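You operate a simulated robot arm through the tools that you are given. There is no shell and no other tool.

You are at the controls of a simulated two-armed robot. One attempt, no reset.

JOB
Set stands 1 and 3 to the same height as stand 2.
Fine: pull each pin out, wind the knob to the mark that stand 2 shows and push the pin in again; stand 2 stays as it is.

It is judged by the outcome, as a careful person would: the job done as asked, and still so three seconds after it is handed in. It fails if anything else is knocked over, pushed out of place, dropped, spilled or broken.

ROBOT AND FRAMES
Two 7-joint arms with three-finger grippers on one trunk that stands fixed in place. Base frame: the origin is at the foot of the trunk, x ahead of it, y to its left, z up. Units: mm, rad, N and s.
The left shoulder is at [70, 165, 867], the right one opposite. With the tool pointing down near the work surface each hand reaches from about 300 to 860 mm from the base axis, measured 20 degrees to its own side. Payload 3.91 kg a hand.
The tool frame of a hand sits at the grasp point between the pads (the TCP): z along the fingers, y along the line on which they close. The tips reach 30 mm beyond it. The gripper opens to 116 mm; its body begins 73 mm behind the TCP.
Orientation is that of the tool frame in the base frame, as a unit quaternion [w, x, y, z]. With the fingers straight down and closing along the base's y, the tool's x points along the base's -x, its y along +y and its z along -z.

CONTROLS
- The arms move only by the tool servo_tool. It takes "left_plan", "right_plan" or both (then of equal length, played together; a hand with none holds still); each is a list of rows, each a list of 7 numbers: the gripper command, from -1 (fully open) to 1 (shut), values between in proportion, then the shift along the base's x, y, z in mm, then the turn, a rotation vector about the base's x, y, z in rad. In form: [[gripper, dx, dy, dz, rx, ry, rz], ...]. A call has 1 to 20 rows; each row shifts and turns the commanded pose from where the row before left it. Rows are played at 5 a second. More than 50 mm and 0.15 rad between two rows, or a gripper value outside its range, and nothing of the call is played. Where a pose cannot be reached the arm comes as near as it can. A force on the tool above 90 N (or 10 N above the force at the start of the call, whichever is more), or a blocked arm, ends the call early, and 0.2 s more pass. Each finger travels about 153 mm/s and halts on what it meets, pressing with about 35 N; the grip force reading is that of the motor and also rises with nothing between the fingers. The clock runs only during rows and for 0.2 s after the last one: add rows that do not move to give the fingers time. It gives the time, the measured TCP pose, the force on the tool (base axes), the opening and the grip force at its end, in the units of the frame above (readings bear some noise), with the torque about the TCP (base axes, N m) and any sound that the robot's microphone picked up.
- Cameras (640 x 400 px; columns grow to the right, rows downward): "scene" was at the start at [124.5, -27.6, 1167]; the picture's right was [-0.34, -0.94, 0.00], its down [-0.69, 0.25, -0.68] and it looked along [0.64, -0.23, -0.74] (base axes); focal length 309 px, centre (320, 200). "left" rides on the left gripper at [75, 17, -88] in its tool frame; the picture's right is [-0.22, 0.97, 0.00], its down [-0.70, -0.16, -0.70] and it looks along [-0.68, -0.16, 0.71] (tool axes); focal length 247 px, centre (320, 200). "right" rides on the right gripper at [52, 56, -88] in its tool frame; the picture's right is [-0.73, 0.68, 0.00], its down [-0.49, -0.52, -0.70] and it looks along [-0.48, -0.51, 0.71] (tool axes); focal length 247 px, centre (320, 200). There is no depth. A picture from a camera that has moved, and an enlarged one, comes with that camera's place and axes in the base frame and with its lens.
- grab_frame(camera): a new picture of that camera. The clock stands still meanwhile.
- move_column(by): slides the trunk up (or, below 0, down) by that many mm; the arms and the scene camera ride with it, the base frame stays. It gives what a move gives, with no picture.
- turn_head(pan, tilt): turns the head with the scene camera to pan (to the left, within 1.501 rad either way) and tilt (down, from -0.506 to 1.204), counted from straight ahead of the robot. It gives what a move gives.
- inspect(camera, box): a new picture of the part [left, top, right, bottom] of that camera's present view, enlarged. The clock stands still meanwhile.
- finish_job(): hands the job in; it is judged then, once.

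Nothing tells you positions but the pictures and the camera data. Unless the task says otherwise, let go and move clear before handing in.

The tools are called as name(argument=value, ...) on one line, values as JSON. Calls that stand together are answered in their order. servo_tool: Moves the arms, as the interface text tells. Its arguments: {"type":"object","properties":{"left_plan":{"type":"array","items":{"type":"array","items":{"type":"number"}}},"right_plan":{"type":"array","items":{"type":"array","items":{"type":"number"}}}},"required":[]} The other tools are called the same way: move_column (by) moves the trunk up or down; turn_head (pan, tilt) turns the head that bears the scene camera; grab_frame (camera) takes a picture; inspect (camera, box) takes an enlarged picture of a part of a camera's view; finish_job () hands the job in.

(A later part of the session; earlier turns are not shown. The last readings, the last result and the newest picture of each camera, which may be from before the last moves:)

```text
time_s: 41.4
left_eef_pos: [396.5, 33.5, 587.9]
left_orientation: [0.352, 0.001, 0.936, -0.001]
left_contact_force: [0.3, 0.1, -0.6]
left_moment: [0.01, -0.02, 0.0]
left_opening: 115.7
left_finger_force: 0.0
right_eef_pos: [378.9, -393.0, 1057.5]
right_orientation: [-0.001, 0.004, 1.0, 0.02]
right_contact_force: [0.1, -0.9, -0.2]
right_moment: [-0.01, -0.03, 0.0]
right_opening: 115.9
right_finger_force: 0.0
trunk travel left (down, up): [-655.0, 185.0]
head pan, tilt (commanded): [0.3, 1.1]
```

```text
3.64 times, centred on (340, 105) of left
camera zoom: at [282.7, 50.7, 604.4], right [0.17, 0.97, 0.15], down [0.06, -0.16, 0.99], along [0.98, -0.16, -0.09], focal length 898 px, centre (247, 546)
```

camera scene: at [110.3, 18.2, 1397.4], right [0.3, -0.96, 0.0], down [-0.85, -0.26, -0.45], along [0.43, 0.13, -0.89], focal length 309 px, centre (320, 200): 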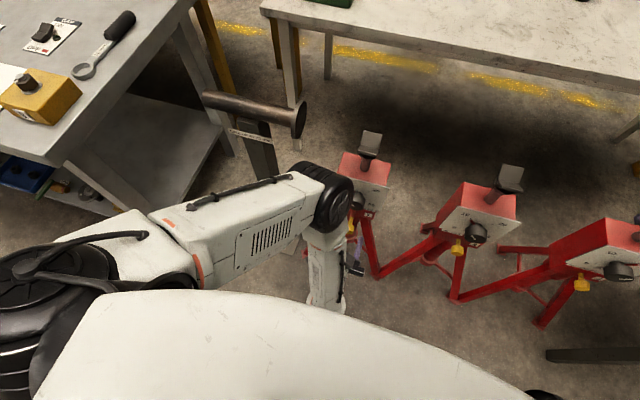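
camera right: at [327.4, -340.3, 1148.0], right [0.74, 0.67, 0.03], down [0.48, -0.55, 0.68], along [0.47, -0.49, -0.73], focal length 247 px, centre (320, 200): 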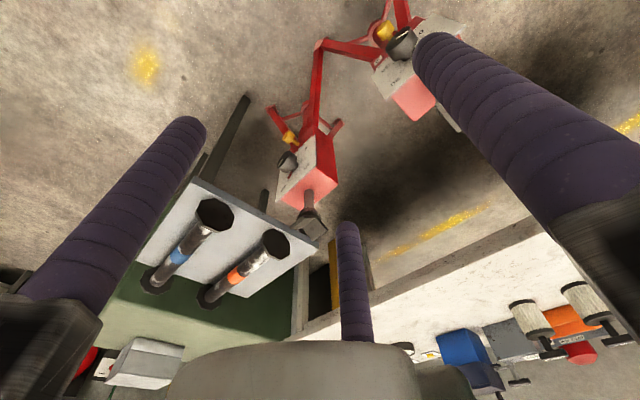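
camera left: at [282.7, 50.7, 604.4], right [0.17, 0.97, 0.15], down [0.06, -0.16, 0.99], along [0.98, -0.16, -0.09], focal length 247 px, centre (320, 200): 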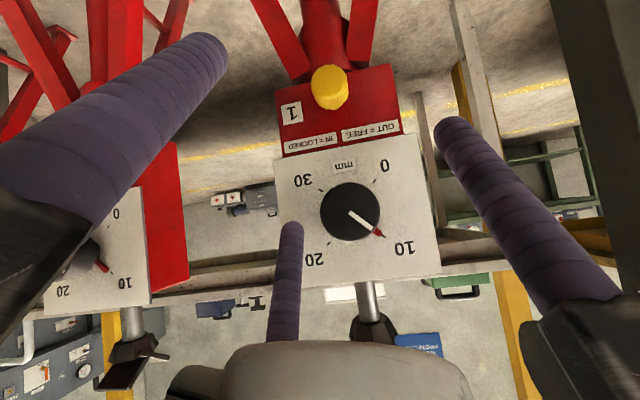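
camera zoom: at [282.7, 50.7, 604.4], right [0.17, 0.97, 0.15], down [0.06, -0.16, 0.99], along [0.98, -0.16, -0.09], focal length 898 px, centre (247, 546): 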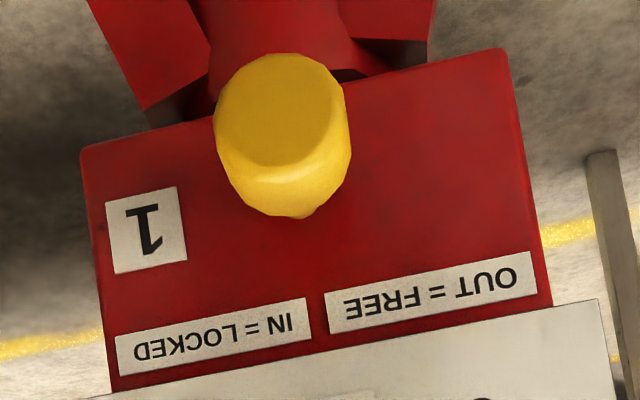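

Stand 1's pointer sits on the 10 tick (within ~0.5°) and the pin front is back at x≈509, as before. To confirm the pin depth precisely, I'll go back to the earlier viewing pose (tool down at [358,−42,729]) and compare with the first picture.

servo_tool(left_plan=[[-1, -7, -10, 28, 0, 0.144, 0], [-1, -7, -15, 28, 0, 0.144, 0], [-1, -7, -15, 28, 0, 0.144, 0], [-1, -8, -15, 28, 0, 0.144, 0], [-1, -8, -20, 28, 0, 0.144, 0], [-1, 0, 0, 0, 0, 0, 0]])

grab_frame(camera="left")

```text
time_s: 42.8
left_eef_pos: [358.9, -43.1, 730.8]
left_orientation: [0.0, 0.002, 1.0, -0.002]
left_contact_force: [0.7, -0.7, -0.3]
left_moment: [0.0, -0.01, -0.03]
left_opening: 116.2
left_finger_force: 0.0
right_eef_pos: [378.3, -392.7, 1058.2]
right_orientation: [0.0, 0.004, 1.0, 0.021]
right_contact_force: [0.6, 0.1, 0.4]
right_moment: [0.0, 0.0, 0.01]
right_opening: 115.9
right_finger_force: 0.0
trunk travel left (down, up): [-655.0, 185.0]
head pan, tilt (commanded): [0.3, 1.1]
```

```text
taken
camera left: at [285.2, -26.8, 818.6], right [0.23, 0.97, 0.0], down [0.7, -0.16, 0.7], along [0.68, -0.16, -0.71], focal length 247 px, centre (320, 200)
```

left: 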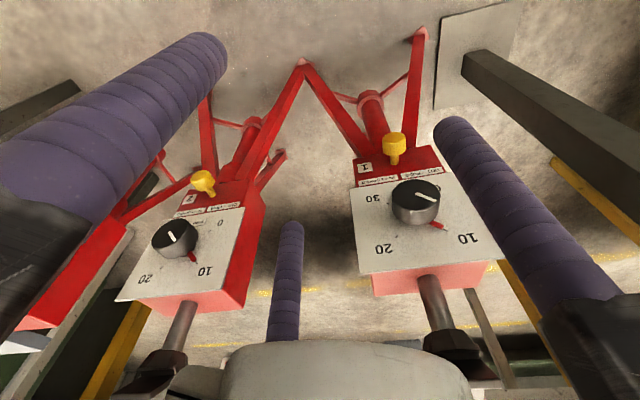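

inspect(camera="left", box=[340, 125, 520, 285])

inspect(camera="left", box=[350, 120, 430, 190])

inspect(camera="left", box=[165, 160, 245, 230])

```text
2.50 times, centred on (430, 205) of left
camera zoom: at [285.2, -26.8, 818.6], right [0.23, 0.97, 0.0], down [0.7, -0.16, 0.7], along [0.68, -0.16, -0.71], focal length 617 px, centre (45, 188)
```

zoom: 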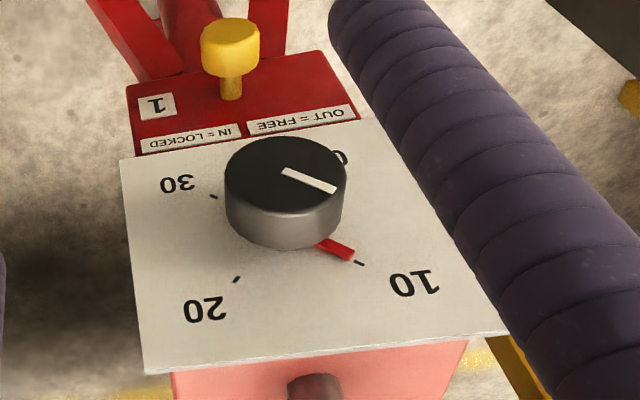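

```text
5.71 times, centred on (390, 155) of left
camera zoom: at [285.2, -26.8, 818.6], right [0.23, 0.97, 0.0], down [0.7, -0.16, 0.7], along [0.68, -0.16, -0.71], focal length 1411 px, centre (-80, 457)
```

zoom: 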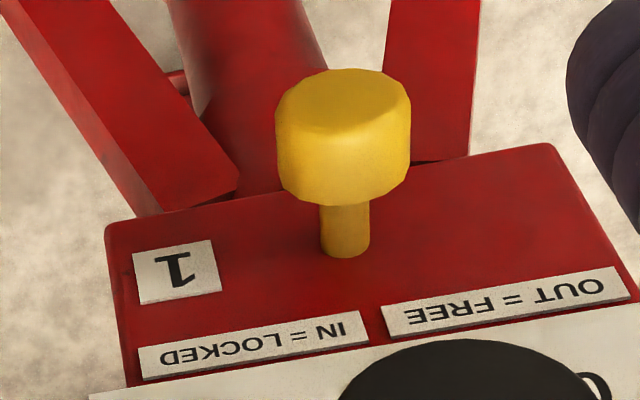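

```text
5.71 times, centred on (205, 195) of left
camera zoom: at [285.2, -26.8, 818.6], right [0.23, 0.97, 0.0], down [0.7, -0.16, 0.7], along [0.68, -0.16, -0.71], focal length 1411 px, centre (977, 229)
```

zoom: 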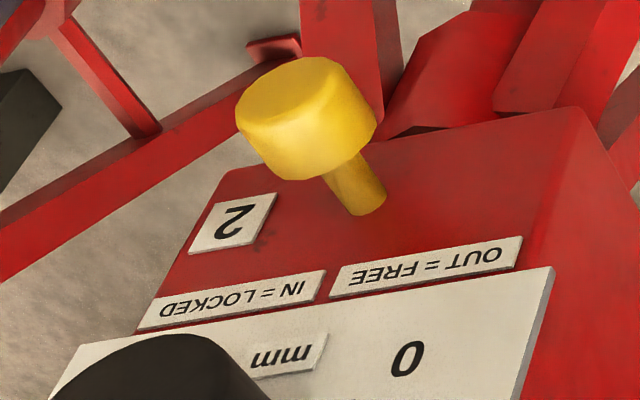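

Pin 1 is seated exactly as it was originally (stem visible 24 px vs 23 px before), so stand 1 is done. Stand 3 lies near [520, −655]. I'll move the left hand clear, turn the head to stand 3 and inspect it.

servo_tool(left_plan=[[-1, 0, 20, 40, 0, 0, 0], [-1, 0, 20, 40, 0, 0, 0], [-1, 0, 20, 40, 0, 0, 0], [-1, 0, 20, 40, 0, 0, 0]])

turn_head(pan=-0.85, tilt=0.85)

grab_frame(camera="scene")

```text
time_s: 43.8
left_eef_pos: [360.1, 39.4, 885.9]
left_orientation: [0.001, 0.002, 1.0, -0.001]
left_contact_force: [-0.2, 0.0, -0.8]
left_moment: [0.02, -0.01, -0.04]
left_opening: 116.0
left_finger_force: 0.1
right_eef_pos: [378.6, -391.5, 1059.4]
right_orientation: [0.001, 0.004, 1.0, 0.019]
right_contact_force: [0.5, 0.3, 0.4]
right_moment: [-0.01, -0.01, -0.01]
right_opening: 116.0
right_finger_force: 0.0
trunk travel left (down, up): [-655.0, 185.0]
head pan, tilt (commanded): [0.3, 1.1]
```

```text
time_s: 45.2
left_eef_pos: [361.8, 38.4, 885.6]
left_orientation: [0.0, 0.001, 1.0, -0.001]
left_contact_force: [0.2, -0.7, 0.3]
left_moment: [-0.01, 0.01, 0.0]
left_opening: 116.1
left_finger_force: 0.0
right_eef_pos: [378.0, -392.9, 1058.1]
right_orientation: [0.0, 0.005, 1.0, 0.02]
right_contact_force: [0.3, 0.1, -0.5]
right_moment: [-0.01, -0.01, 0.01]
right_opening: 116.0
right_finger_force: 0.1
trunk travel left (down, up): [-655.0, 185.0]
head pan, tilt (commanded): [-0.85, 0.85]
```

```text
taken
camera scene: at [101.5, -59.3, 1415.1], right [-0.75, -0.66, 0.0], down [-0.5, 0.56, -0.66], along [0.44, -0.5, -0.75], focal length 309 px, centre (320, 200)
```

scene: 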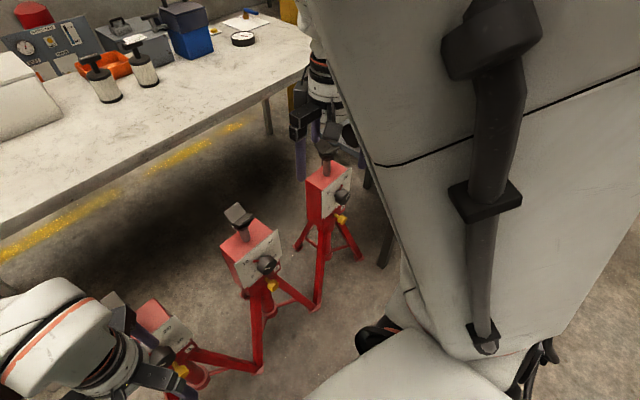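

inspect(camera="scene", box=[295, 135, 375, 265])

inspect(camera="scene", box=[315, 165, 363, 235])

inspect(camera="scene", box=[215, 215, 300, 300])

```text
3.08 times, centred on (335, 200) of scene
camera zoom: at [101.5, -59.3, 1415.1], right [-0.75, -0.66, 0.0], down [-0.5, 0.56, -0.66], along [0.44, -0.5, -0.75], focal length 951 px, centre (274, 200)
```

zoom: 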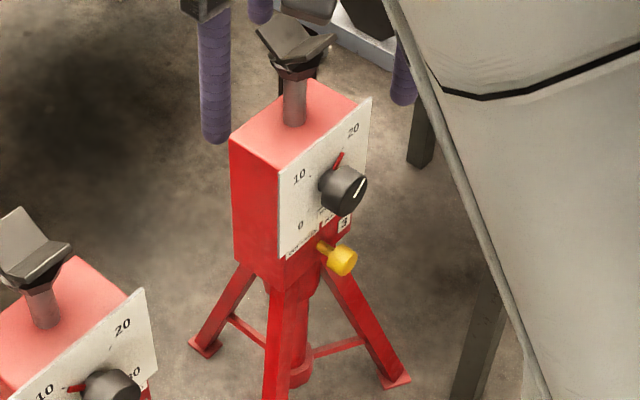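

```text
5.71 times, centred on (339, 200) of scene
camera zoom: at [101.5, -59.3, 1415.1], right [-0.75, -0.66, 0.0], down [-0.5, 0.56, -0.66], along [0.44, -0.5, -0.75], focal length 1767 px, centre (211, 200)
```

zoom: 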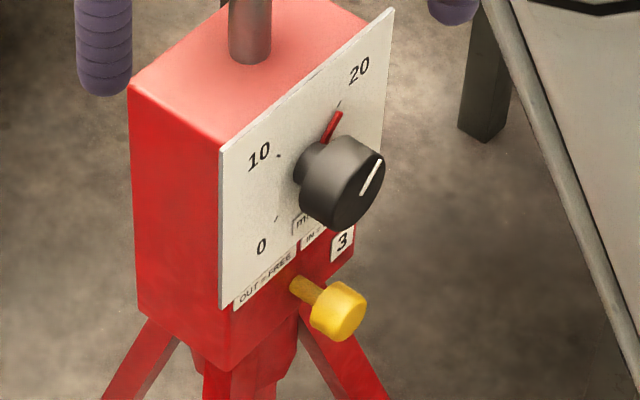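

```text
4.71 times, centred on (258, 258) of scene
camera zoom: at [101.5, -59.3, 1415.1], right [-0.75, -0.66, 0.0], down [-0.5, 0.56, -0.66], along [0.44, -0.5, -0.75], focal length 1455 px, centre (614, -71)
```

zoom: 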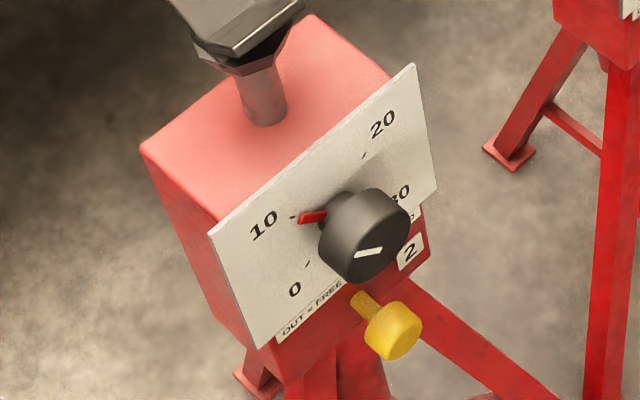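

Stand 3 shows 20, so it must be wound back by 90° to 10; its plate also faces −x, centred near y≈−661. For the right arm's reach I'll lower the trunk by 200 mm (all poses then lie above the initial ones).

move_column(by=-200)

servo_tool(right_plan=[[-1, -10, -40, -20, 0, 0, 0], [-1, -10, -40, -20, 0, 0, 0], [-1, -10, -40, -20, 0, 0, 0], [-1, -10, -40, -20, 0, 0, 0]])

grab_frame(camera="right")

grab_frame(camera="scene")

```text
time_s: 47.4
left_eef_pos: [361.0, 38.2, 686.3]
left_orientation: [0.001, 0.001, 1.0, -0.001]
left_contact_force: [-0.4, 0.2, -0.5]
left_moment: [0.01, 0.01, -0.01]
left_opening: 115.9
left_finger_force: 0.0
right_eef_pos: [378.1, -392.9, 857.6]
right_orientation: [0.001, 0.003, 1.0, 0.02]
right_contact_force: [0.1, -0.3, 1.0]
right_moment: [-0.02, 0.0, -0.01]
right_opening: 116.3
right_finger_force: 0.1
trunk travel left (down, up): [-455.0, 385.0]
head pan, tilt (commanded): [-0.85, 0.85]
```

```text
time_s: 48.4
left_eef_pos: [361.5, 37.4, 686.8]
left_orientation: [0.001, 0.001, 1.0, 0.0]
left_contact_force: [0.0, 0.7, 0.1]
left_moment: [0.01, -0.03, -0.03]
left_opening: 115.9
left_finger_force: 0.1
right_eef_pos: [339.3, -556.9, 774.1]
right_orientation: [0.0, 0.005, 1.0, 0.02]
right_contact_force: [0.4, -0.3, -0.3]
right_moment: [0.02, 0.01, 0.02]
right_opening: 116.0
right_finger_force: 0.0
trunk travel left (down, up): [-455.0, 385.0]
head pan, tilt (commanded): [-0.85, 0.85]
```

```text
taken
camera right: at [287.9, -504.2, 864.5], right [0.74, 0.67, 0.03], down [0.48, -0.56, 0.68], along [0.47, -0.49, -0.73], focal length 247 px, centre (320, 200)
```

right: 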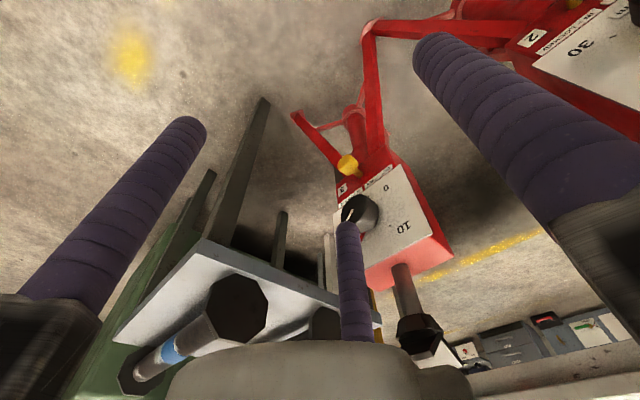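

```text
taken
camera scene: at [101.4, -61.0, 1215.0], right [-0.75, -0.66, 0.0], down [-0.5, 0.57, -0.66], along [0.44, -0.49, -0.75], focal length 309 px, centre (320, 200)
```

scene: 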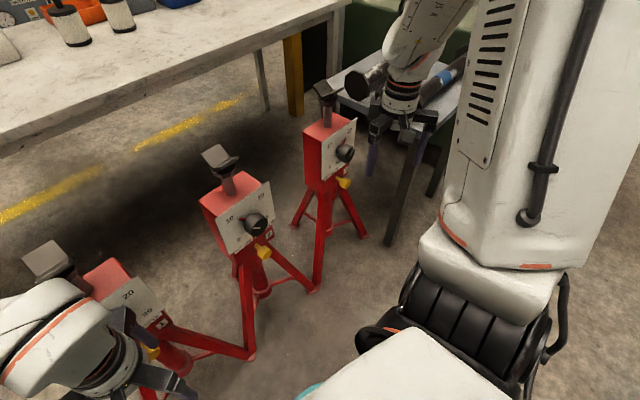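

The shaft ends on the right-hand table lie near y≈−860, so the hand at y≈−661 has clearance. I'll pitch the right hand forward in steps while moving in front of stand 3.

servo_tool(right_plan=[[-1, 5, -9, -8, 0, -0.1428, 0], [-1, 5, -9, -8, 0, -0.1428, 0], [-1, 5, -9, -8, 0, -0.1428, 0], [-1, 5, -9, -8, 0, -0.1428, 0], [-1, 5, -9, -8, 0, -0.1428, 0], [-1, 5, -9, -8, 0, -0.1428, 0]])

grab_frame(camera="right")

grab_frame(camera="scene")

```text
time_s: 49.8
left_eef_pos: [361.0, 37.1, 687.4]
left_orientation: [0.001, 0.001, 1.0, 0.0]
left_contact_force: [-0.2, 0.1, -0.2]
left_moment: [0.03, -0.01, 0.01]
left_opening: 116.2
left_finger_force: 0.1
right_eef_pos: [370.8, -609.0, 726.6]
right_orientation: [0.416, -0.005, 0.909, 0.02]
right_contact_force: [0.1, -0.8, 0.2]
right_moment: [-0.01, -0.01, 0.01]
right_opening: 116.0
right_finger_force: 0.0
trunk travel left (down, up): [-455.0, 385.0]
head pan, tilt (commanded): [-0.85, 0.85]
```

```text
taken
camera right: at [268.3, -556.3, 746.9], right [0.46, 0.67, 0.58], down [-0.2, -0.55, 0.81], along [0.86, -0.49, -0.12], focal length 247 px, centre (320, 200)
```

right: 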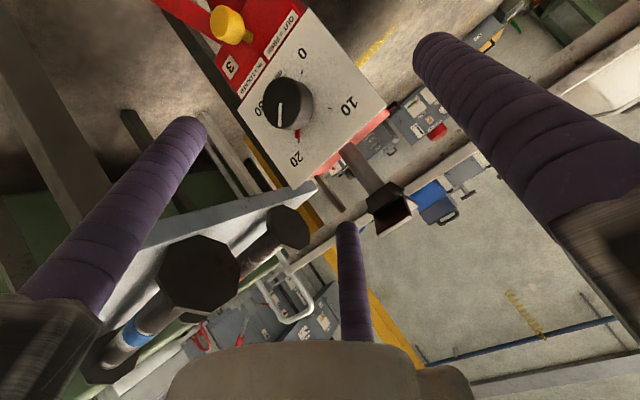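

```text
taken
camera scene: at [101.3, -60.7, 1215.1], right [-0.75, -0.66, 0.0], down [-0.5, 0.57, -0.66], along [0.44, -0.5, -0.75], focal length 309 px, centre (320, 200)
```

scene: 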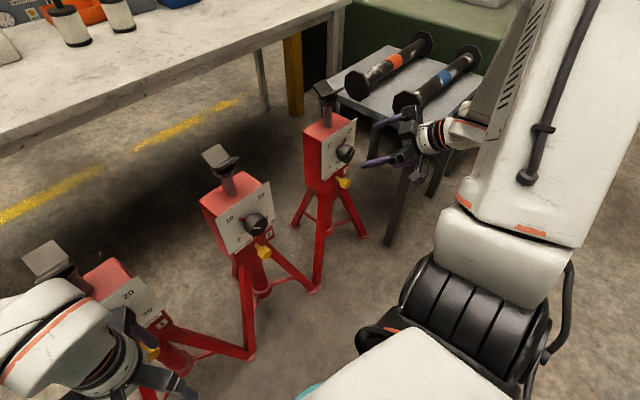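

The right hand pitches freely here. Zooming on dial 3 to read it.

inspect(camera="right", box=[220, 30, 400, 190])

inspect(camera="right", box=[190, 0, 290, 80])

inspect(camera="scene", box=[290, 70, 500, 250])

```text
2.50 times, centred on (310, 110) of right
camera zoom: at [268.3, -556.3, 746.9], right [0.46, 0.67, 0.58], down [-0.2, -0.55, 0.81], along [0.86, -0.49, -0.12], focal length 617 px, centre (345, 425)
```

zoom: 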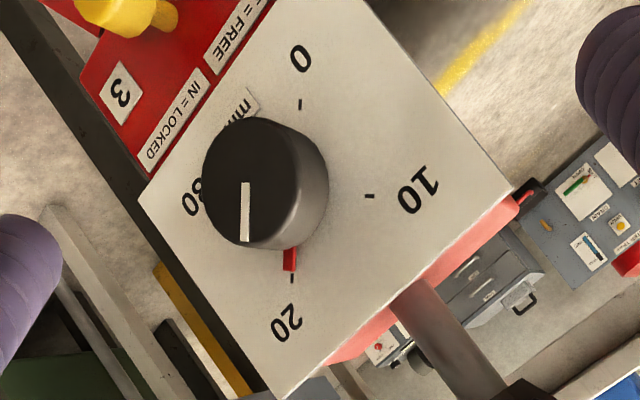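

```text
5.00 times, centred on (240, 40) of right
camera zoom: at [268.3, -556.3, 746.9], right [0.46, 0.67, 0.58], down [-0.2, -0.55, 0.81], along [0.86, -0.49, -0.12], focal length 1235 px, centre (720, 1000)
```

zoom: 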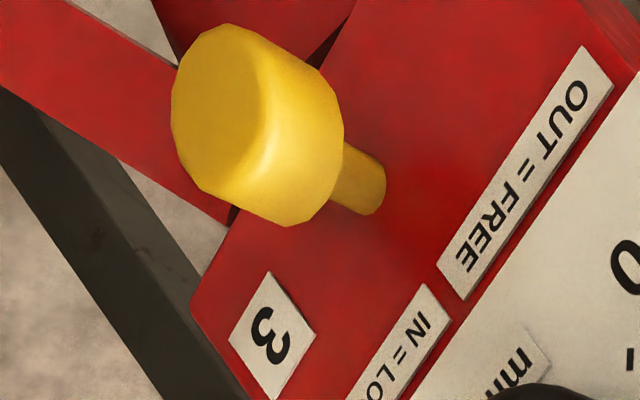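

```text
2.22 times, centred on (395, 160) of scene
camera zoom: at [101.3, -60.7, 1215.1], right [-0.75, -0.66, 0.0], down [-0.5, 0.57, -0.66], along [0.44, -0.5, -0.75], focal length 687 px, centre (153, 289)
```

zoom: 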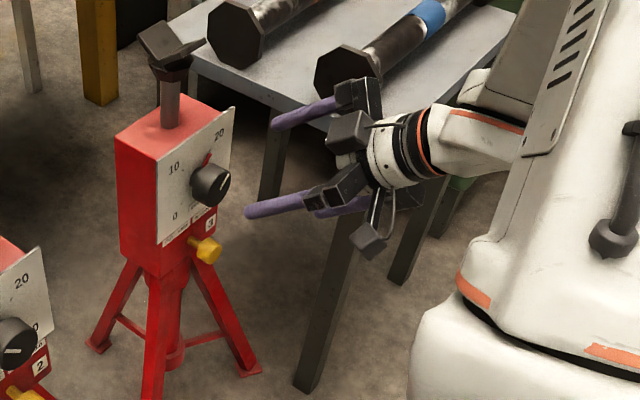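

Dial 3 centre is about [548, −661, 600], pointer at 20. Finish pitching to horizontal and move in front of it.

servo_tool(right_plan=[[-1, 10, -10, -17, 0, -0.1422, 0], [-1, 10, -10, -17, 0, -0.1422, 0], [-1, 10, -10, -17, 0, -0.1422, 0], [-1, 10, -10, -17, 0, -0.1422, 0], [-1, 10, -10, -17, 0, -0.1422, 0], [-1, 0, 0, 0, 0, 0, 0]])

grab_frame(camera="right")

grab_frame(camera="scene")

```text
time_s: 51.1
left_eef_pos: [361.0, 38.5, 685.6]
left_orientation: [0.001, 0.0, 1.0, -0.001]
left_contact_force: [-0.5, -0.9, 0.7]
left_moment: [0.0, 0.0, 0.02]
left_opening: 115.9
left_finger_force: 0.2
right_eef_pos: [420.0, -655.5, 644.1]
right_orientation: [0.707, -0.011, 0.707, 0.016]
right_contact_force: [0.1, 0.2, 0.0]
right_moment: [-0.02, 0.03, -0.02]
right_opening: 116.0
right_finger_force: 0.0
trunk travel left (down, up): [-455.0, 385.0]
head pan, tilt (commanded): [-0.85, 0.85]
```

```text
taken
camera right: at [329.1, -603.2, 591.9], right [-0.03, 0.68, 0.74], down [-0.68, -0.55, 0.48], along [0.73, -0.49, 0.47], focal length 247 px, centre (320, 200)
```

right: 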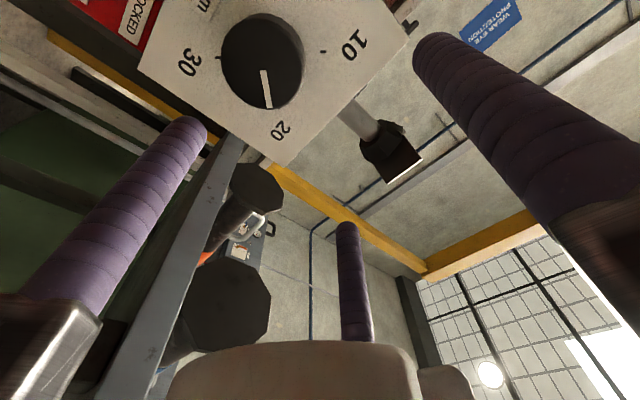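

```text
taken
camera scene: at [101.2, -58.7, 1215.2], right [-0.75, -0.66, 0.0], down [-0.5, 0.56, -0.66], along [0.44, -0.5, -0.75], focal length 309 px, centre (320, 200)
```

scene: 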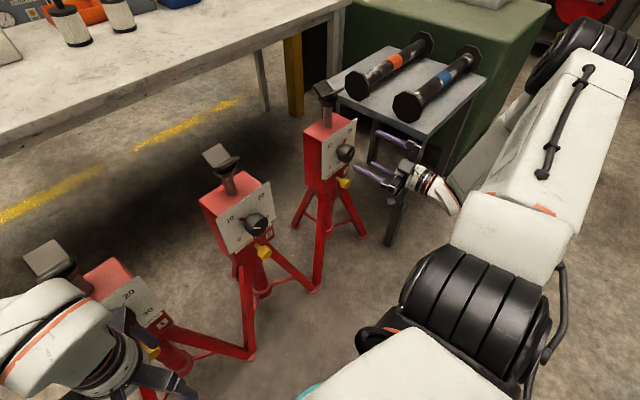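

The right hand is level in front of stand 3. Correct the small yaw and descend to pin height, then check the view.

servo_tool(right_plan=[[-1, 4, -2, -41, 0, 0, -0.038], [-1, 4, -2, -41, 0, 0, 0], [-0.6, 2, -1.5, -41, 0, 0, 0], [-0.3, 0, 0, -43, 0, 0, 0], [-0.3, 0, 0, 0, 0, 0, 0]])

grab_frame(camera="right")

grab_frame(camera="scene")

```text
time_s: 52.4
left_eef_pos: [361.5, 38.3, 685.4]
left_orientation: [0.0, 0.001, 1.0, -0.001]
left_contact_force: [0.3, 0.2, -0.4]
left_moment: [0.01, -0.02, -0.01]
left_opening: 116.0
left_finger_force: 0.2
right_eef_pos: [429.4, -663.7, 475.7]
right_orientation: [0.706, 0.001, 0.708, 0.003]
right_contact_force: [0.1, 0.6, -0.3]
right_moment: [-0.01, 0.0, -0.02]
right_opening: 75.2
right_finger_force: 0.1
trunk travel left (down, up): [-455.0, 385.0]
head pan, tilt (commanded): [-0.85, 0.85]
```

```text
taken
camera right: at [339.4, -607.4, 425.0], right [0.0, 0.68, 0.74], down [-0.7, -0.53, 0.48], along [0.72, -0.51, 0.47], focal length 247 px, centre (320, 200)
```

right: 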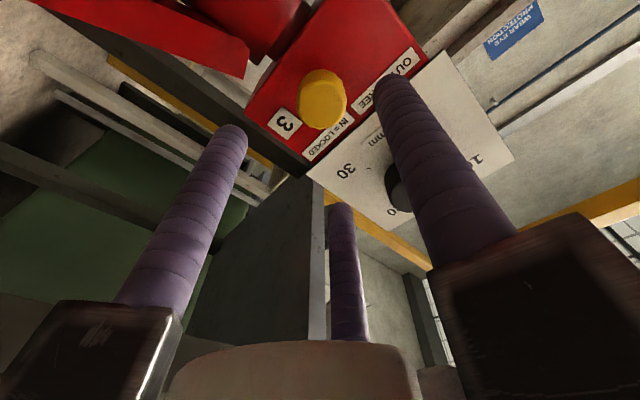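

```text
taken
camera scene: at [101.5, -59.1, 1215.2], right [-0.75, -0.66, 0.0], down [-0.5, 0.56, -0.66], along [0.44, -0.5, -0.75], focal length 309 px, centre (320, 200)
```

scene: 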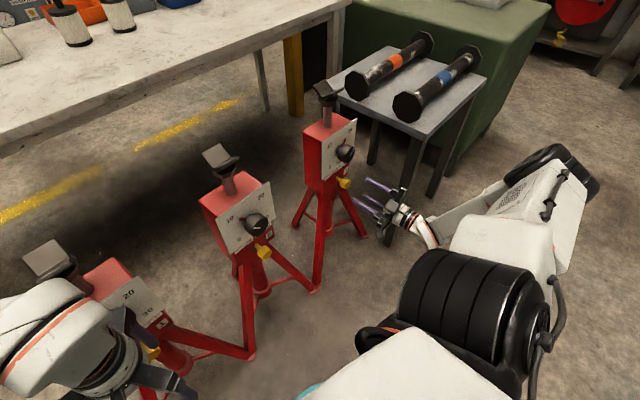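

inspect(camera="right", box=[250, 40, 410, 170])

inspect(camera="scene", box=[300, 120, 440, 250])

```text
3.08 times, centred on (330, 105) of right
camera zoom: at [339.4, -607.4, 425.0], right [0.0, 0.68, 0.74], down [-0.7, -0.53, 0.48], along [0.72, -0.51, 0.47], focal length 760 px, centre (289, 492)
```

zoom: 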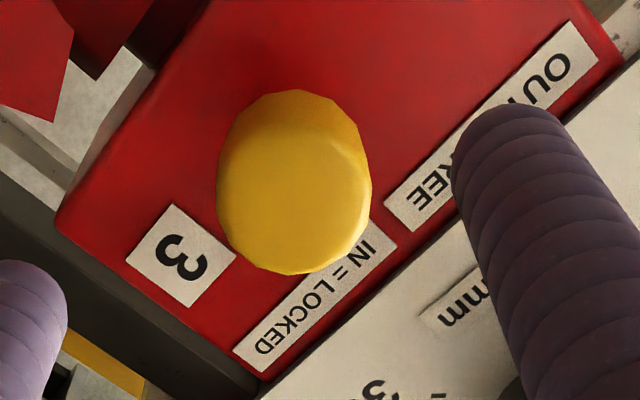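

```text
3.08 times, centred on (370, 185) of scene
camera zoom: at [101.5, -59.1, 1215.2], right [-0.75, -0.66, 0.0], down [-0.5, 0.56, -0.66], along [0.44, -0.5, -0.75], focal length 951 px, centre (166, 246)
```

zoom: 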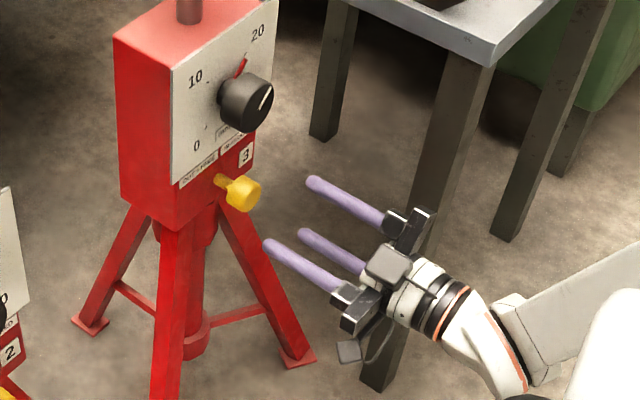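

Pin 3 is at about y=−658.8, z=475, same x as pin 1. Align and advance to x≈505, then check.

servo_tool(right_plan=[[-0.3, 10, 4.8, -0.5, 0, 0, 0], [-0.3, 22, 0, 0, 0, 0, 0], [-0.3, 22, 0, 0, 0, 0, 0], [-0.3, 21, 0, 0, 0, 0, 0], [-0.3, 0, 0, 0, 0, 0, 0]])

grab_frame(camera="right")

inspect(camera="scene", box=[300, 120, 440, 250])

```text
time_s: 53.5
left_eef_pos: [361.5, 36.9, 686.2]
left_orientation: [0.001, 0.001, 1.0, -0.001]
left_contact_force: [0.1, -0.1, -0.2]
left_moment: [0.01, -0.02, 0.0]
left_opening: 116.0
left_finger_force: 0.1
right_eef_pos: [503.2, -656.9, 477.8]
right_orientation: [0.707, 0.001, 0.708, 0.003]
right_contact_force: [0.9, 0.4, -0.3]
right_moment: [0.01, 0.01, 0.01]
right_opening: 75.3
right_finger_force: 0.1
trunk travel left (down, up): [-455.0, 385.0]
head pan, tilt (commanded): [-0.85, 0.85]
```

```text
taken
camera right: at [414.3, -601.9, 425.5], right [0.0, 0.68, 0.74], down [-0.7, -0.53, 0.48], along [0.72, -0.52, 0.47], focal length 247 px, centre (320, 200)
```

right: 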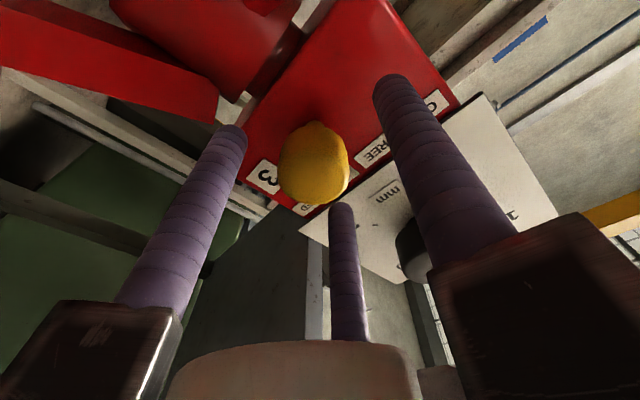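

```text
3.08 times, centred on (370, 185) of scene
camera zoom: at [101.3, -59.5, 1215.1], right [-0.75, -0.66, 0.0], down [-0.5, 0.56, -0.66], along [0.44, -0.5, -0.75], focal length 951 px, centre (166, 246)
```

zoom: 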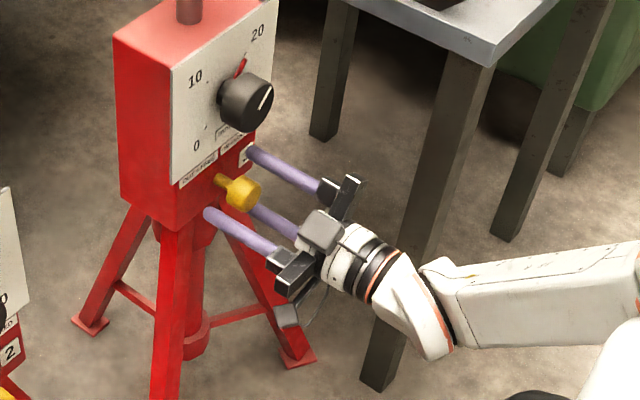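

servo_tool(right_plan=[[-0.3, 2, -1.8, -2.5, 0, 0, 0], [-0.1, 0, 0, 0, 0, 0, 0], [0.3, 0, 0, 0, 0, 0, 0], [1, 0, 0, 0, 0, 0, 0], [1, 0, 0, 0, 0, 0, 0]])

grab_frame(camera="right")

```text
time_s: 54.8
left_eef_pos: [360.6, 38.0, 687.0]
left_orientation: [0.001, 0.001, 1.0, -0.001]
left_contact_force: [-0.1, 0.1, 0.6]
left_moment: [-0.01, 0.02, 0.02]
left_opening: 115.9
left_finger_force: 0.0
right_eef_pos: [503.8, -660.0, 476.0]
right_orientation: [0.706, 0.002, 0.708, 0.004]
right_contact_force: [-0.1, 2.4, -0.5]
right_moment: [0.02, -0.3, -0.08]
right_opening: 34.7
right_finger_force: 45.0
trunk travel left (down, up): [-455.0, 385.0]
head pan, tilt (commanded): [-0.85, 0.85]
```

```text
taken
camera right: at [416.3, -604.0, 423.5], right [0.0, 0.68, 0.74], down [-0.7, -0.53, 0.48], along [0.72, -0.52, 0.47], focal length 247 px, centre (320, 200)
```

right: 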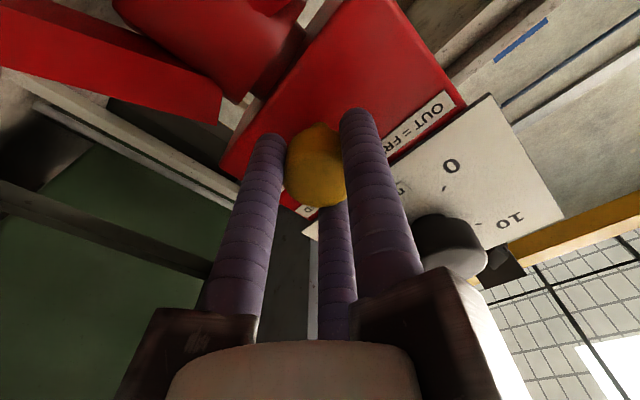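

Pin 3 is gripped (35 mm) with almost no side load. Pull it straight back in small steps.

servo_tool(right_plan=[[1, -4, 0, 0, 0, 0, 0], [1, -4, 0, 0, 0, 0, 0], [1, -4, 0, 0, 0, 0, 0], [1, -4, 0, 0, 0, 0, 0]])

inspect(camera="scene", box=[340, 150, 420, 220])

```text
time_s: 55.8
left_eef_pos: [360.9, 37.8, 686.3]
left_orientation: [0.0, 0.001, 1.0, -0.002]
left_contact_force: [0.5, -0.3, -0.2]
left_moment: [0.0, -0.03, 0.0]
left_opening: 115.9
left_finger_force: 0.0
right_eef_pos: [488.8, -659.7, 475.3]
right_orientation: [0.706, 0.002, 0.708, 0.002]
right_contact_force: [0.5, 4.7, -2.5]
right_moment: [-0.04, 0.23, 0.34]
right_opening: 34.8
right_finger_force: 44.8
trunk travel left (down, up): [-455.0, 385.0]
head pan, tilt (commanded): [-0.85, 0.85]
```

```text
5.71 times, centred on (380, 185) of scene
camera zoom: at [101.4, -59.6, 1215.1], right [-0.75, -0.66, 0.0], down [-0.5, 0.56, -0.66], along [0.44, -0.5, -0.75], focal length 1767 px, centre (-23, 286)
```

zoom: 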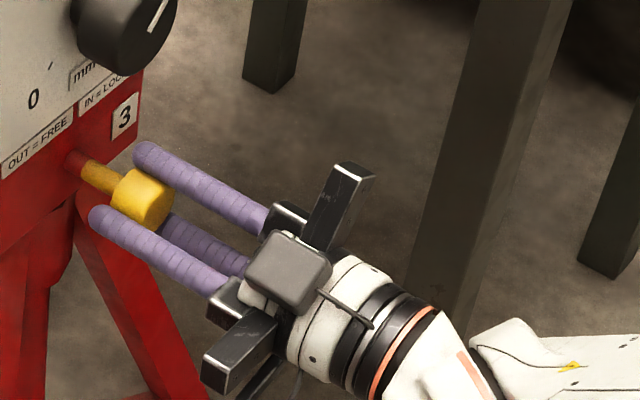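

servo_tool(right_plan=[[1, -4, 0, 0, 0, 0, 0], [1, -4, 0, 0, 0, 0, 0], [1, -2, 0, 0, 0, 0, 0], [1, 0, 0, 0, 0, 0, 0]])

inspect(camera="scene", box=[340, 150, 420, 220])

```text
time_s: 56.8
left_eef_pos: [361.2, 37.6, 686.3]
left_orientation: [0.0, 0.001, 1.0, 0.0]
left_contact_force: [-0.3, -0.4, -0.3]
left_moment: [0.0, 0.0, 0.02]
left_opening: 116.0
left_finger_force: 0.1
right_eef_pos: [480.3, -660.4, 474.4]
right_orientation: [0.706, 0.002, 0.708, 0.004]
right_contact_force: [-2.7, 0.4, -6.9]
right_moment: [0.05, 0.35, 0.02]
right_opening: 34.9
right_finger_force: 44.9
trunk travel left (down, up): [-455.0, 385.0]
head pan, tilt (commanded): [-0.85, 0.85]
```

```text
5.71 times, centred on (380, 185) of scene
camera zoom: at [101.7, -60.3, 1215.0], right [-0.75, -0.66, 0.0], down [-0.5, 0.57, -0.66], along [0.43, -0.5, -0.75], focal length 1767 px, centre (-23, 286)
```

zoom: 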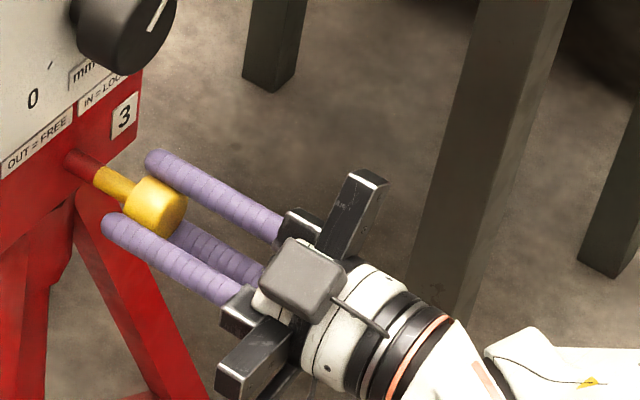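

The red band is clearly out, like on stand 1. Release and back off, then rise to knob height with a +roll so I have room to turn it counter-clockwise.

servo_tool(right_plan=[[0.2, 0, 0, 0, 0, 0, 0], [-0.3, 0, 0, 0, 0, 0, 0], [-0.3, -20, 0, 0, 0, 0, 0], [-0.3, -20, 0, 0, 0, 0, 0], [-0.3, -5, 0, 0, 0, 0, 0]])

servo_tool(right_plan=[[-0.6, 0, 0, 42, 0, 0, 0], [-1, 0, 0, 42, 0, 0, 0], [-1, 0, 0, 41, 0, 0, 0], [-1, 0, 0, 0, 0, 0, 0]])

grab_frame(camera="right")

inspect(camera="scene", box=[300, 110, 440, 240])

```text
time_s: 58.0
left_eef_pos: [361.3, 38.2, 686.5]
left_orientation: [0.001, 0.002, 1.0, 0.0]
left_contact_force: [1.4, 0.4, 0.2]
left_moment: [-0.03, 0.01, 0.0]
left_opening: 116.2
left_finger_force: 0.2
right_eef_pos: [434.7, -659.7, 475.4]
right_orientation: [0.706, 0.003, 0.708, 0.004]
right_contact_force: [0.1, 0.6, -0.7]
right_moment: [0.0, 0.02, 0.0]
right_opening: 75.5
right_finger_force: 0.0
trunk travel left (down, up): [-455.0, 385.0]
head pan, tilt (commanded): [-0.85, 0.85]
```

```text
time_s: 59.0
left_eef_pos: [361.3, 38.7, 686.0]
left_orientation: [0.0, 0.0, 1.0, 0.0]
left_contact_force: [0.5, -0.2, -0.2]
left_moment: [-0.02, -0.03, 0.0]
left_opening: 116.3
left_finger_force: 0.1
right_eef_pos: [432.3, -661.8, 601.8]
right_orientation: [0.706, 0.002, 0.708, 0.004]
right_contact_force: [-0.9, -0.1, 0.0]
right_moment: [0.02, -0.04, 0.0]
right_opening: 116.1
right_finger_force: 0.0
trunk travel left (down, up): [-455.0, 385.0]
head pan, tilt (commanded): [-0.85, 0.85]
```

```text
taken
camera right: at [343.7, -605.1, 549.2], right [0.0, 0.68, 0.74], down [-0.7, -0.53, 0.48], along [0.72, -0.52, 0.47], focal length 247 px, centre (320, 200)
```

right: 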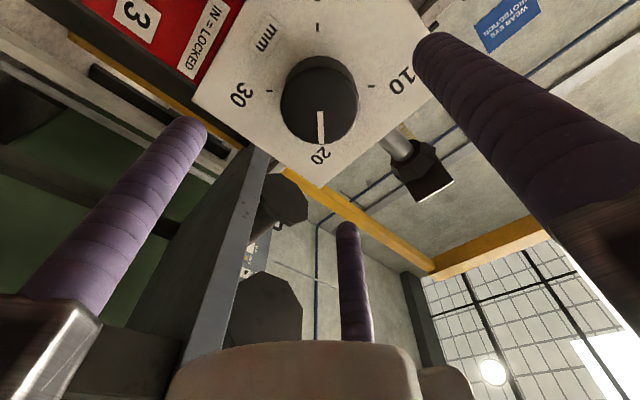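

```text
3.08 times, centred on (370, 175) of scene
camera zoom: at [101.5, -59.8, 1215.1], right [-0.75, -0.66, 0.0], down [-0.5, 0.56, -0.66], along [0.44, -0.5, -0.75], focal length 951 px, centre (166, 277)
```

zoom: 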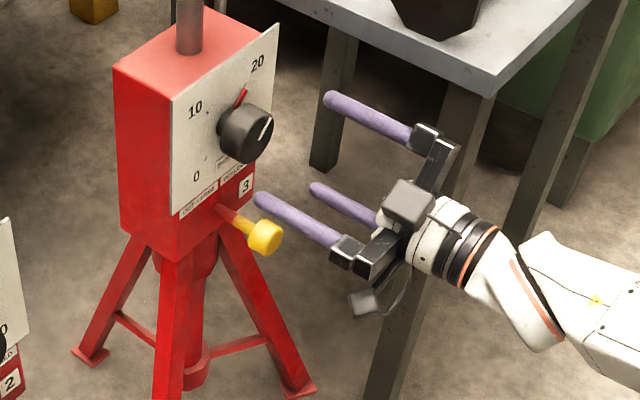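

inspect(camera="right", box=[230, 10, 410, 170])

```text
2.50 times, centred on (320, 90) of right
camera zoom: at [343.7, -605.1, 549.2], right [0.0, 0.68, 0.74], down [-0.7, -0.53, 0.48], along [0.72, -0.52, 0.47], focal length 617 px, centre (320, 475)
```

zoom: 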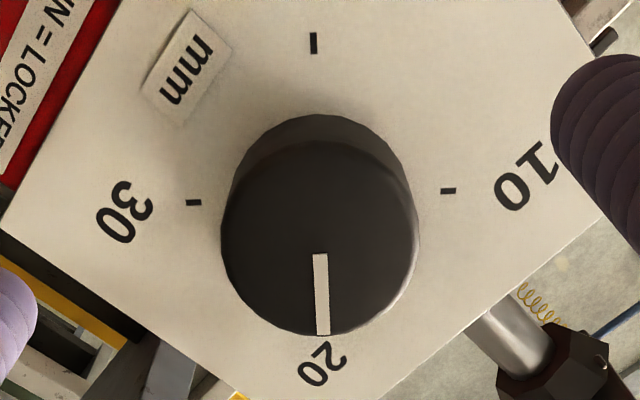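

Knob 3 axis is y≈−660, z≈600. I'll pre-roll the right hand +45° in free space so the turn runs from +45° to −45°.

servo_tool(right_plan=[[-1, 5, 0, 0, 0.131, 0, 0], [-1, 5, 0, 0, 0.131, 0, 0], [-1, 0, 0, 0, 0.131, 0, 0], [-1, 0, 0, 0, 0.131, 0, 0], [-1, 0, 0, 0, 0.131, 0, 0], [-1, 0, 0, 0, 0.13, 0, 0], [-1, 0, 0, 0, 0, 0, 0]])

grab_frame(camera="right")

grab_frame(camera="scene")

```text
time_s: 60.5
left_eef_pos: [362.2, 37.5, 686.8]
left_orientation: [0.001, 0.001, 1.0, -0.001]
left_contact_force: [-1.4, 0.5, 0.3]
left_moment: [-0.01, 0.03, -0.02]
left_opening: 116.0
left_finger_force: 0.0
right_eef_pos: [443.8, -659.9, 600.3]
right_orientation: [0.652, 0.272, 0.652, 0.275]
right_contact_force: [-1.2, 0.2, 0.1]
right_moment: [-0.02, 0.0, 0.03]
right_opening: 116.1
right_finger_force: 0.1
trunk travel left (down, up): [-455.0, 385.0]
head pan, tilt (commanded): [-0.85, 0.85]
```

```text
taken
camera right: at [356.4, -583.4, 604.0], right [0.0, -0.05, 1.0], down [-0.7, -0.72, -0.03], along [0.72, -0.7, -0.03], focal length 247 px, centre (320, 200)
```

right: 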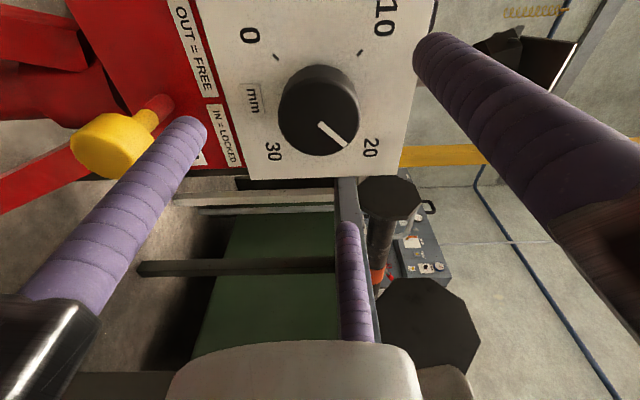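

```text
taken
camera scene: at [101.3, -59.5, 1215.1], right [-0.75, -0.66, 0.0], down [-0.5, 0.56, -0.66], along [0.44, -0.5, -0.75], focal length 309 px, centre (320, 200)
```

scene: 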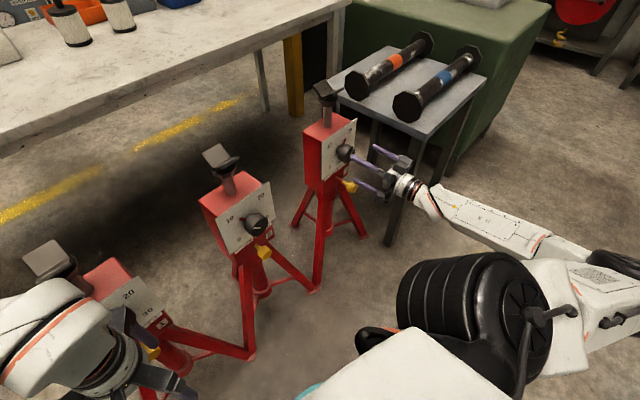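

Now advance over knob 3 to x≈503.

servo_tool(right_plan=[[-1, 20, 0, 0, 0, 0, 0], [-1, 20, 0, 0, 0, 0, 0], [-1, 19, 0, 0, 0, 0, 0], [-1, 0, 0, 0, 0, 0, 0]])

grab_frame(camera="right")

inspect(camera="scene", box=[300, 100, 440, 230])

```text
time_s: 61.5
left_eef_pos: [361.6, 38.1, 686.7]
left_orientation: [0.002, 0.002, 1.0, -0.001]
left_contact_force: [-0.2, -1.0, -0.4]
left_moment: [0.0, 0.01, 0.02]
left_opening: 115.9
left_finger_force: 0.0
right_eef_pos: [502.3, -658.8, 600.7]
right_orientation: [0.652, 0.273, 0.652, 0.274]
right_contact_force: [0.5, -0.7, -0.1]
right_moment: [-0.02, -0.01, 0.05]
right_opening: 116.2
right_finger_force: 0.0
trunk travel left (down, up): [-455.0, 385.0]
head pan, tilt (commanded): [-0.85, 0.85]
```

```text
taken
camera right: at [414.7, -583.0, 604.2], right [0.0, -0.04, 1.0], down [-0.7, -0.72, -0.03], along [0.72, -0.7, -0.03], focal length 247 px, centre (320, 200)
```

right: 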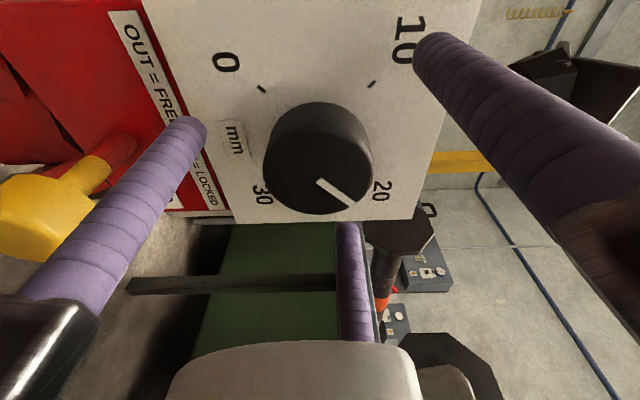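

```text
3.08 times, centred on (370, 165) of scene
camera zoom: at [101.2, -59.5, 1215.1], right [-0.75, -0.66, 0.0], down [-0.5, 0.56, -0.66], along [0.44, -0.5, -0.75], focal length 951 px, centre (166, 308)
```

zoom: 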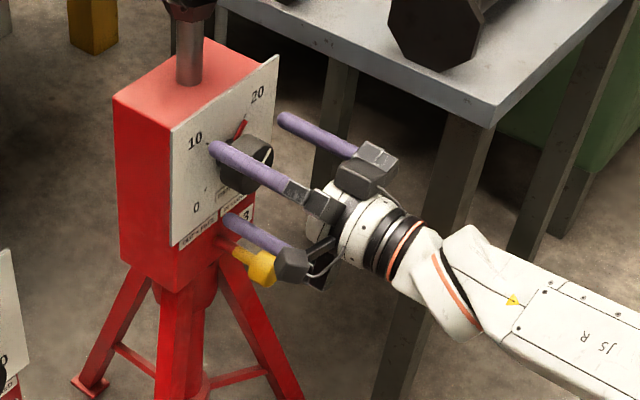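

Aligned; close on knob 3.

servo_tool(right_plan=[[-0.4, 1, -1, -0.5, 0, 0, 0], [0, 0, 0, 0, 0, 0, 0], [0.4, 0, 0, 0, 0, 0, 0], [1, 0, 0, 0, 0, 0, 0], [1, 0, 0, 0, 0, 0, 0]])

grab_frame(camera="right")

```text
time_s: 62.8
left_eef_pos: [361.9, 36.7, 686.8]
left_orientation: [0.0, 0.002, 1.0, -0.001]
left_contact_force: [-0.1, -0.3, -0.3]
left_moment: [-0.03, 0.01, -0.06]
left_opening: 116.2
left_finger_force: 0.1
right_eef_pos: [504.7, -659.7, 600.3]
right_orientation: [0.652, 0.273, 0.652, 0.274]
right_contact_force: [3.2, 0.1, -2.2]
right_moment: [-0.02, -0.09, -0.12]
right_opening: 55.9
right_finger_force: 35.4
trunk travel left (down, up): [-455.0, 385.0]
head pan, tilt (commanded): [-0.85, 0.85]
```

```text
taken
camera right: at [416.4, -584.0, 603.8], right [0.0, -0.04, 1.0], down [-0.7, -0.72, -0.03], along [0.72, -0.7, -0.03], focal length 247 px, centre (320, 200)
```

right: 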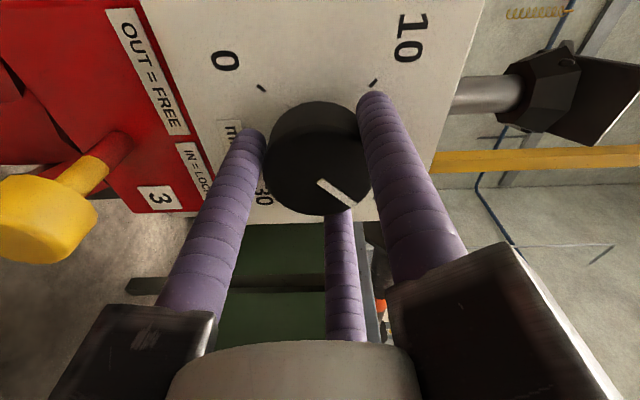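

servo_tool(right_plan=[[1, 0, 0, 0, 0, 0, 0], [1, 0, 0, 0, 0, 0, 0]])

inspect(camera="right", box=[240, 80, 400, 230])

```text
time_s: 63.4
left_eef_pos: [360.9, 37.0, 686.8]
left_orientation: [0.0, 0.0, 1.0, -0.001]
left_contact_force: [0.4, -0.2, 0.7]
left_moment: [-0.03, 0.03, 0.01]
left_opening: 115.9
left_finger_force: 0.1
right_eef_pos: [504.0, -659.2, 600.9]
right_orientation: [0.652, 0.273, 0.652, 0.274]
right_contact_force: [2.2, -0.1, -1.3]
right_moment: [-0.04, -0.04, -0.04]
right_opening: 56.2
right_finger_force: 34.9
trunk travel left (down, up): [-455.0, 385.0]
head pan, tilt (commanded): [-0.85, 0.85]
```

```text
2.67 times, centred on (320, 155) of right
camera zoom: at [416.4, -584.1, 603.8], right [0.0, -0.04, 1.0], down [-0.7, -0.72, -0.03], along [0.72, -0.7, -0.03], focal length 659 px, centre (320, 320)
```

zoom: 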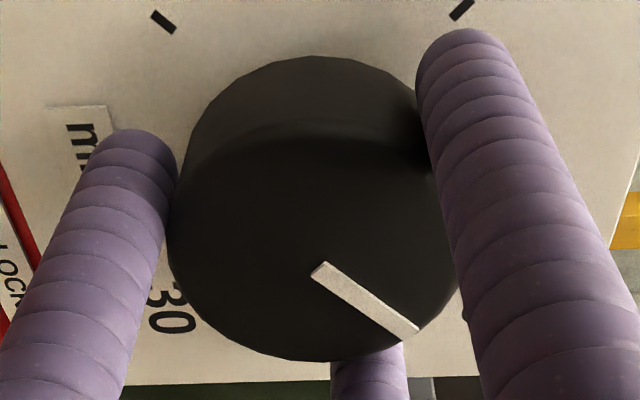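

Firm, centred grip. Turn counter-clockwise (rotation about −x), first 0.5 rad, and check.

servo_tool(right_plan=[[1, 0, 0, 0, -0.1, 0, 0], [1, 0, 0, 0, -0.1, 0, 0], [1, 0, 0, 0, -0.1, 0, 0], [1, 0, 0, 0, -0.1, 0, 0], [1, 0, 0, 0, -0.1, 0, 0]])

inspect(camera="right", box=[240, 80, 400, 230])

```text
time_s: 64.5
left_eef_pos: [360.6, 38.0, 685.5]
left_orientation: [-0.001, 0.0, 1.0, -0.001]
left_contact_force: [0.4, 1.1, 0.3]
left_moment: [0.01, 0.03, 0.01]
left_opening: 116.3
left_finger_force: 0.1
right_eef_pos: [504.9, -660.8, 599.7]
right_orientation: [0.699, 0.101, 0.7, 0.103]
right_contact_force: [9.8, -3.1, 2.1]
right_moment: [0.12, -0.02, -0.55]
right_opening: 55.8
right_finger_force: 45.3
trunk travel left (down, up): [-455.0, 385.0]
head pan, tilt (commanded): [-0.85, 0.85]
```

```text
2.67 times, centred on (320, 155) of right
camera zoom: at [416.4, -592.1, 566.2], right [0.0, 0.44, 0.9], down [-0.7, -0.64, 0.32], along [0.72, -0.63, 0.31], focal length 659 px, centre (320, 320)
```

zoom: 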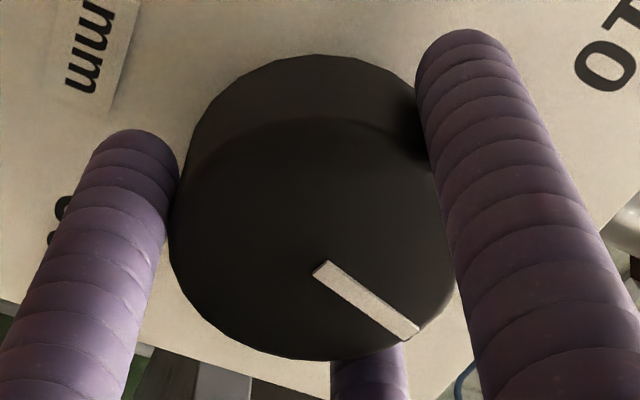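

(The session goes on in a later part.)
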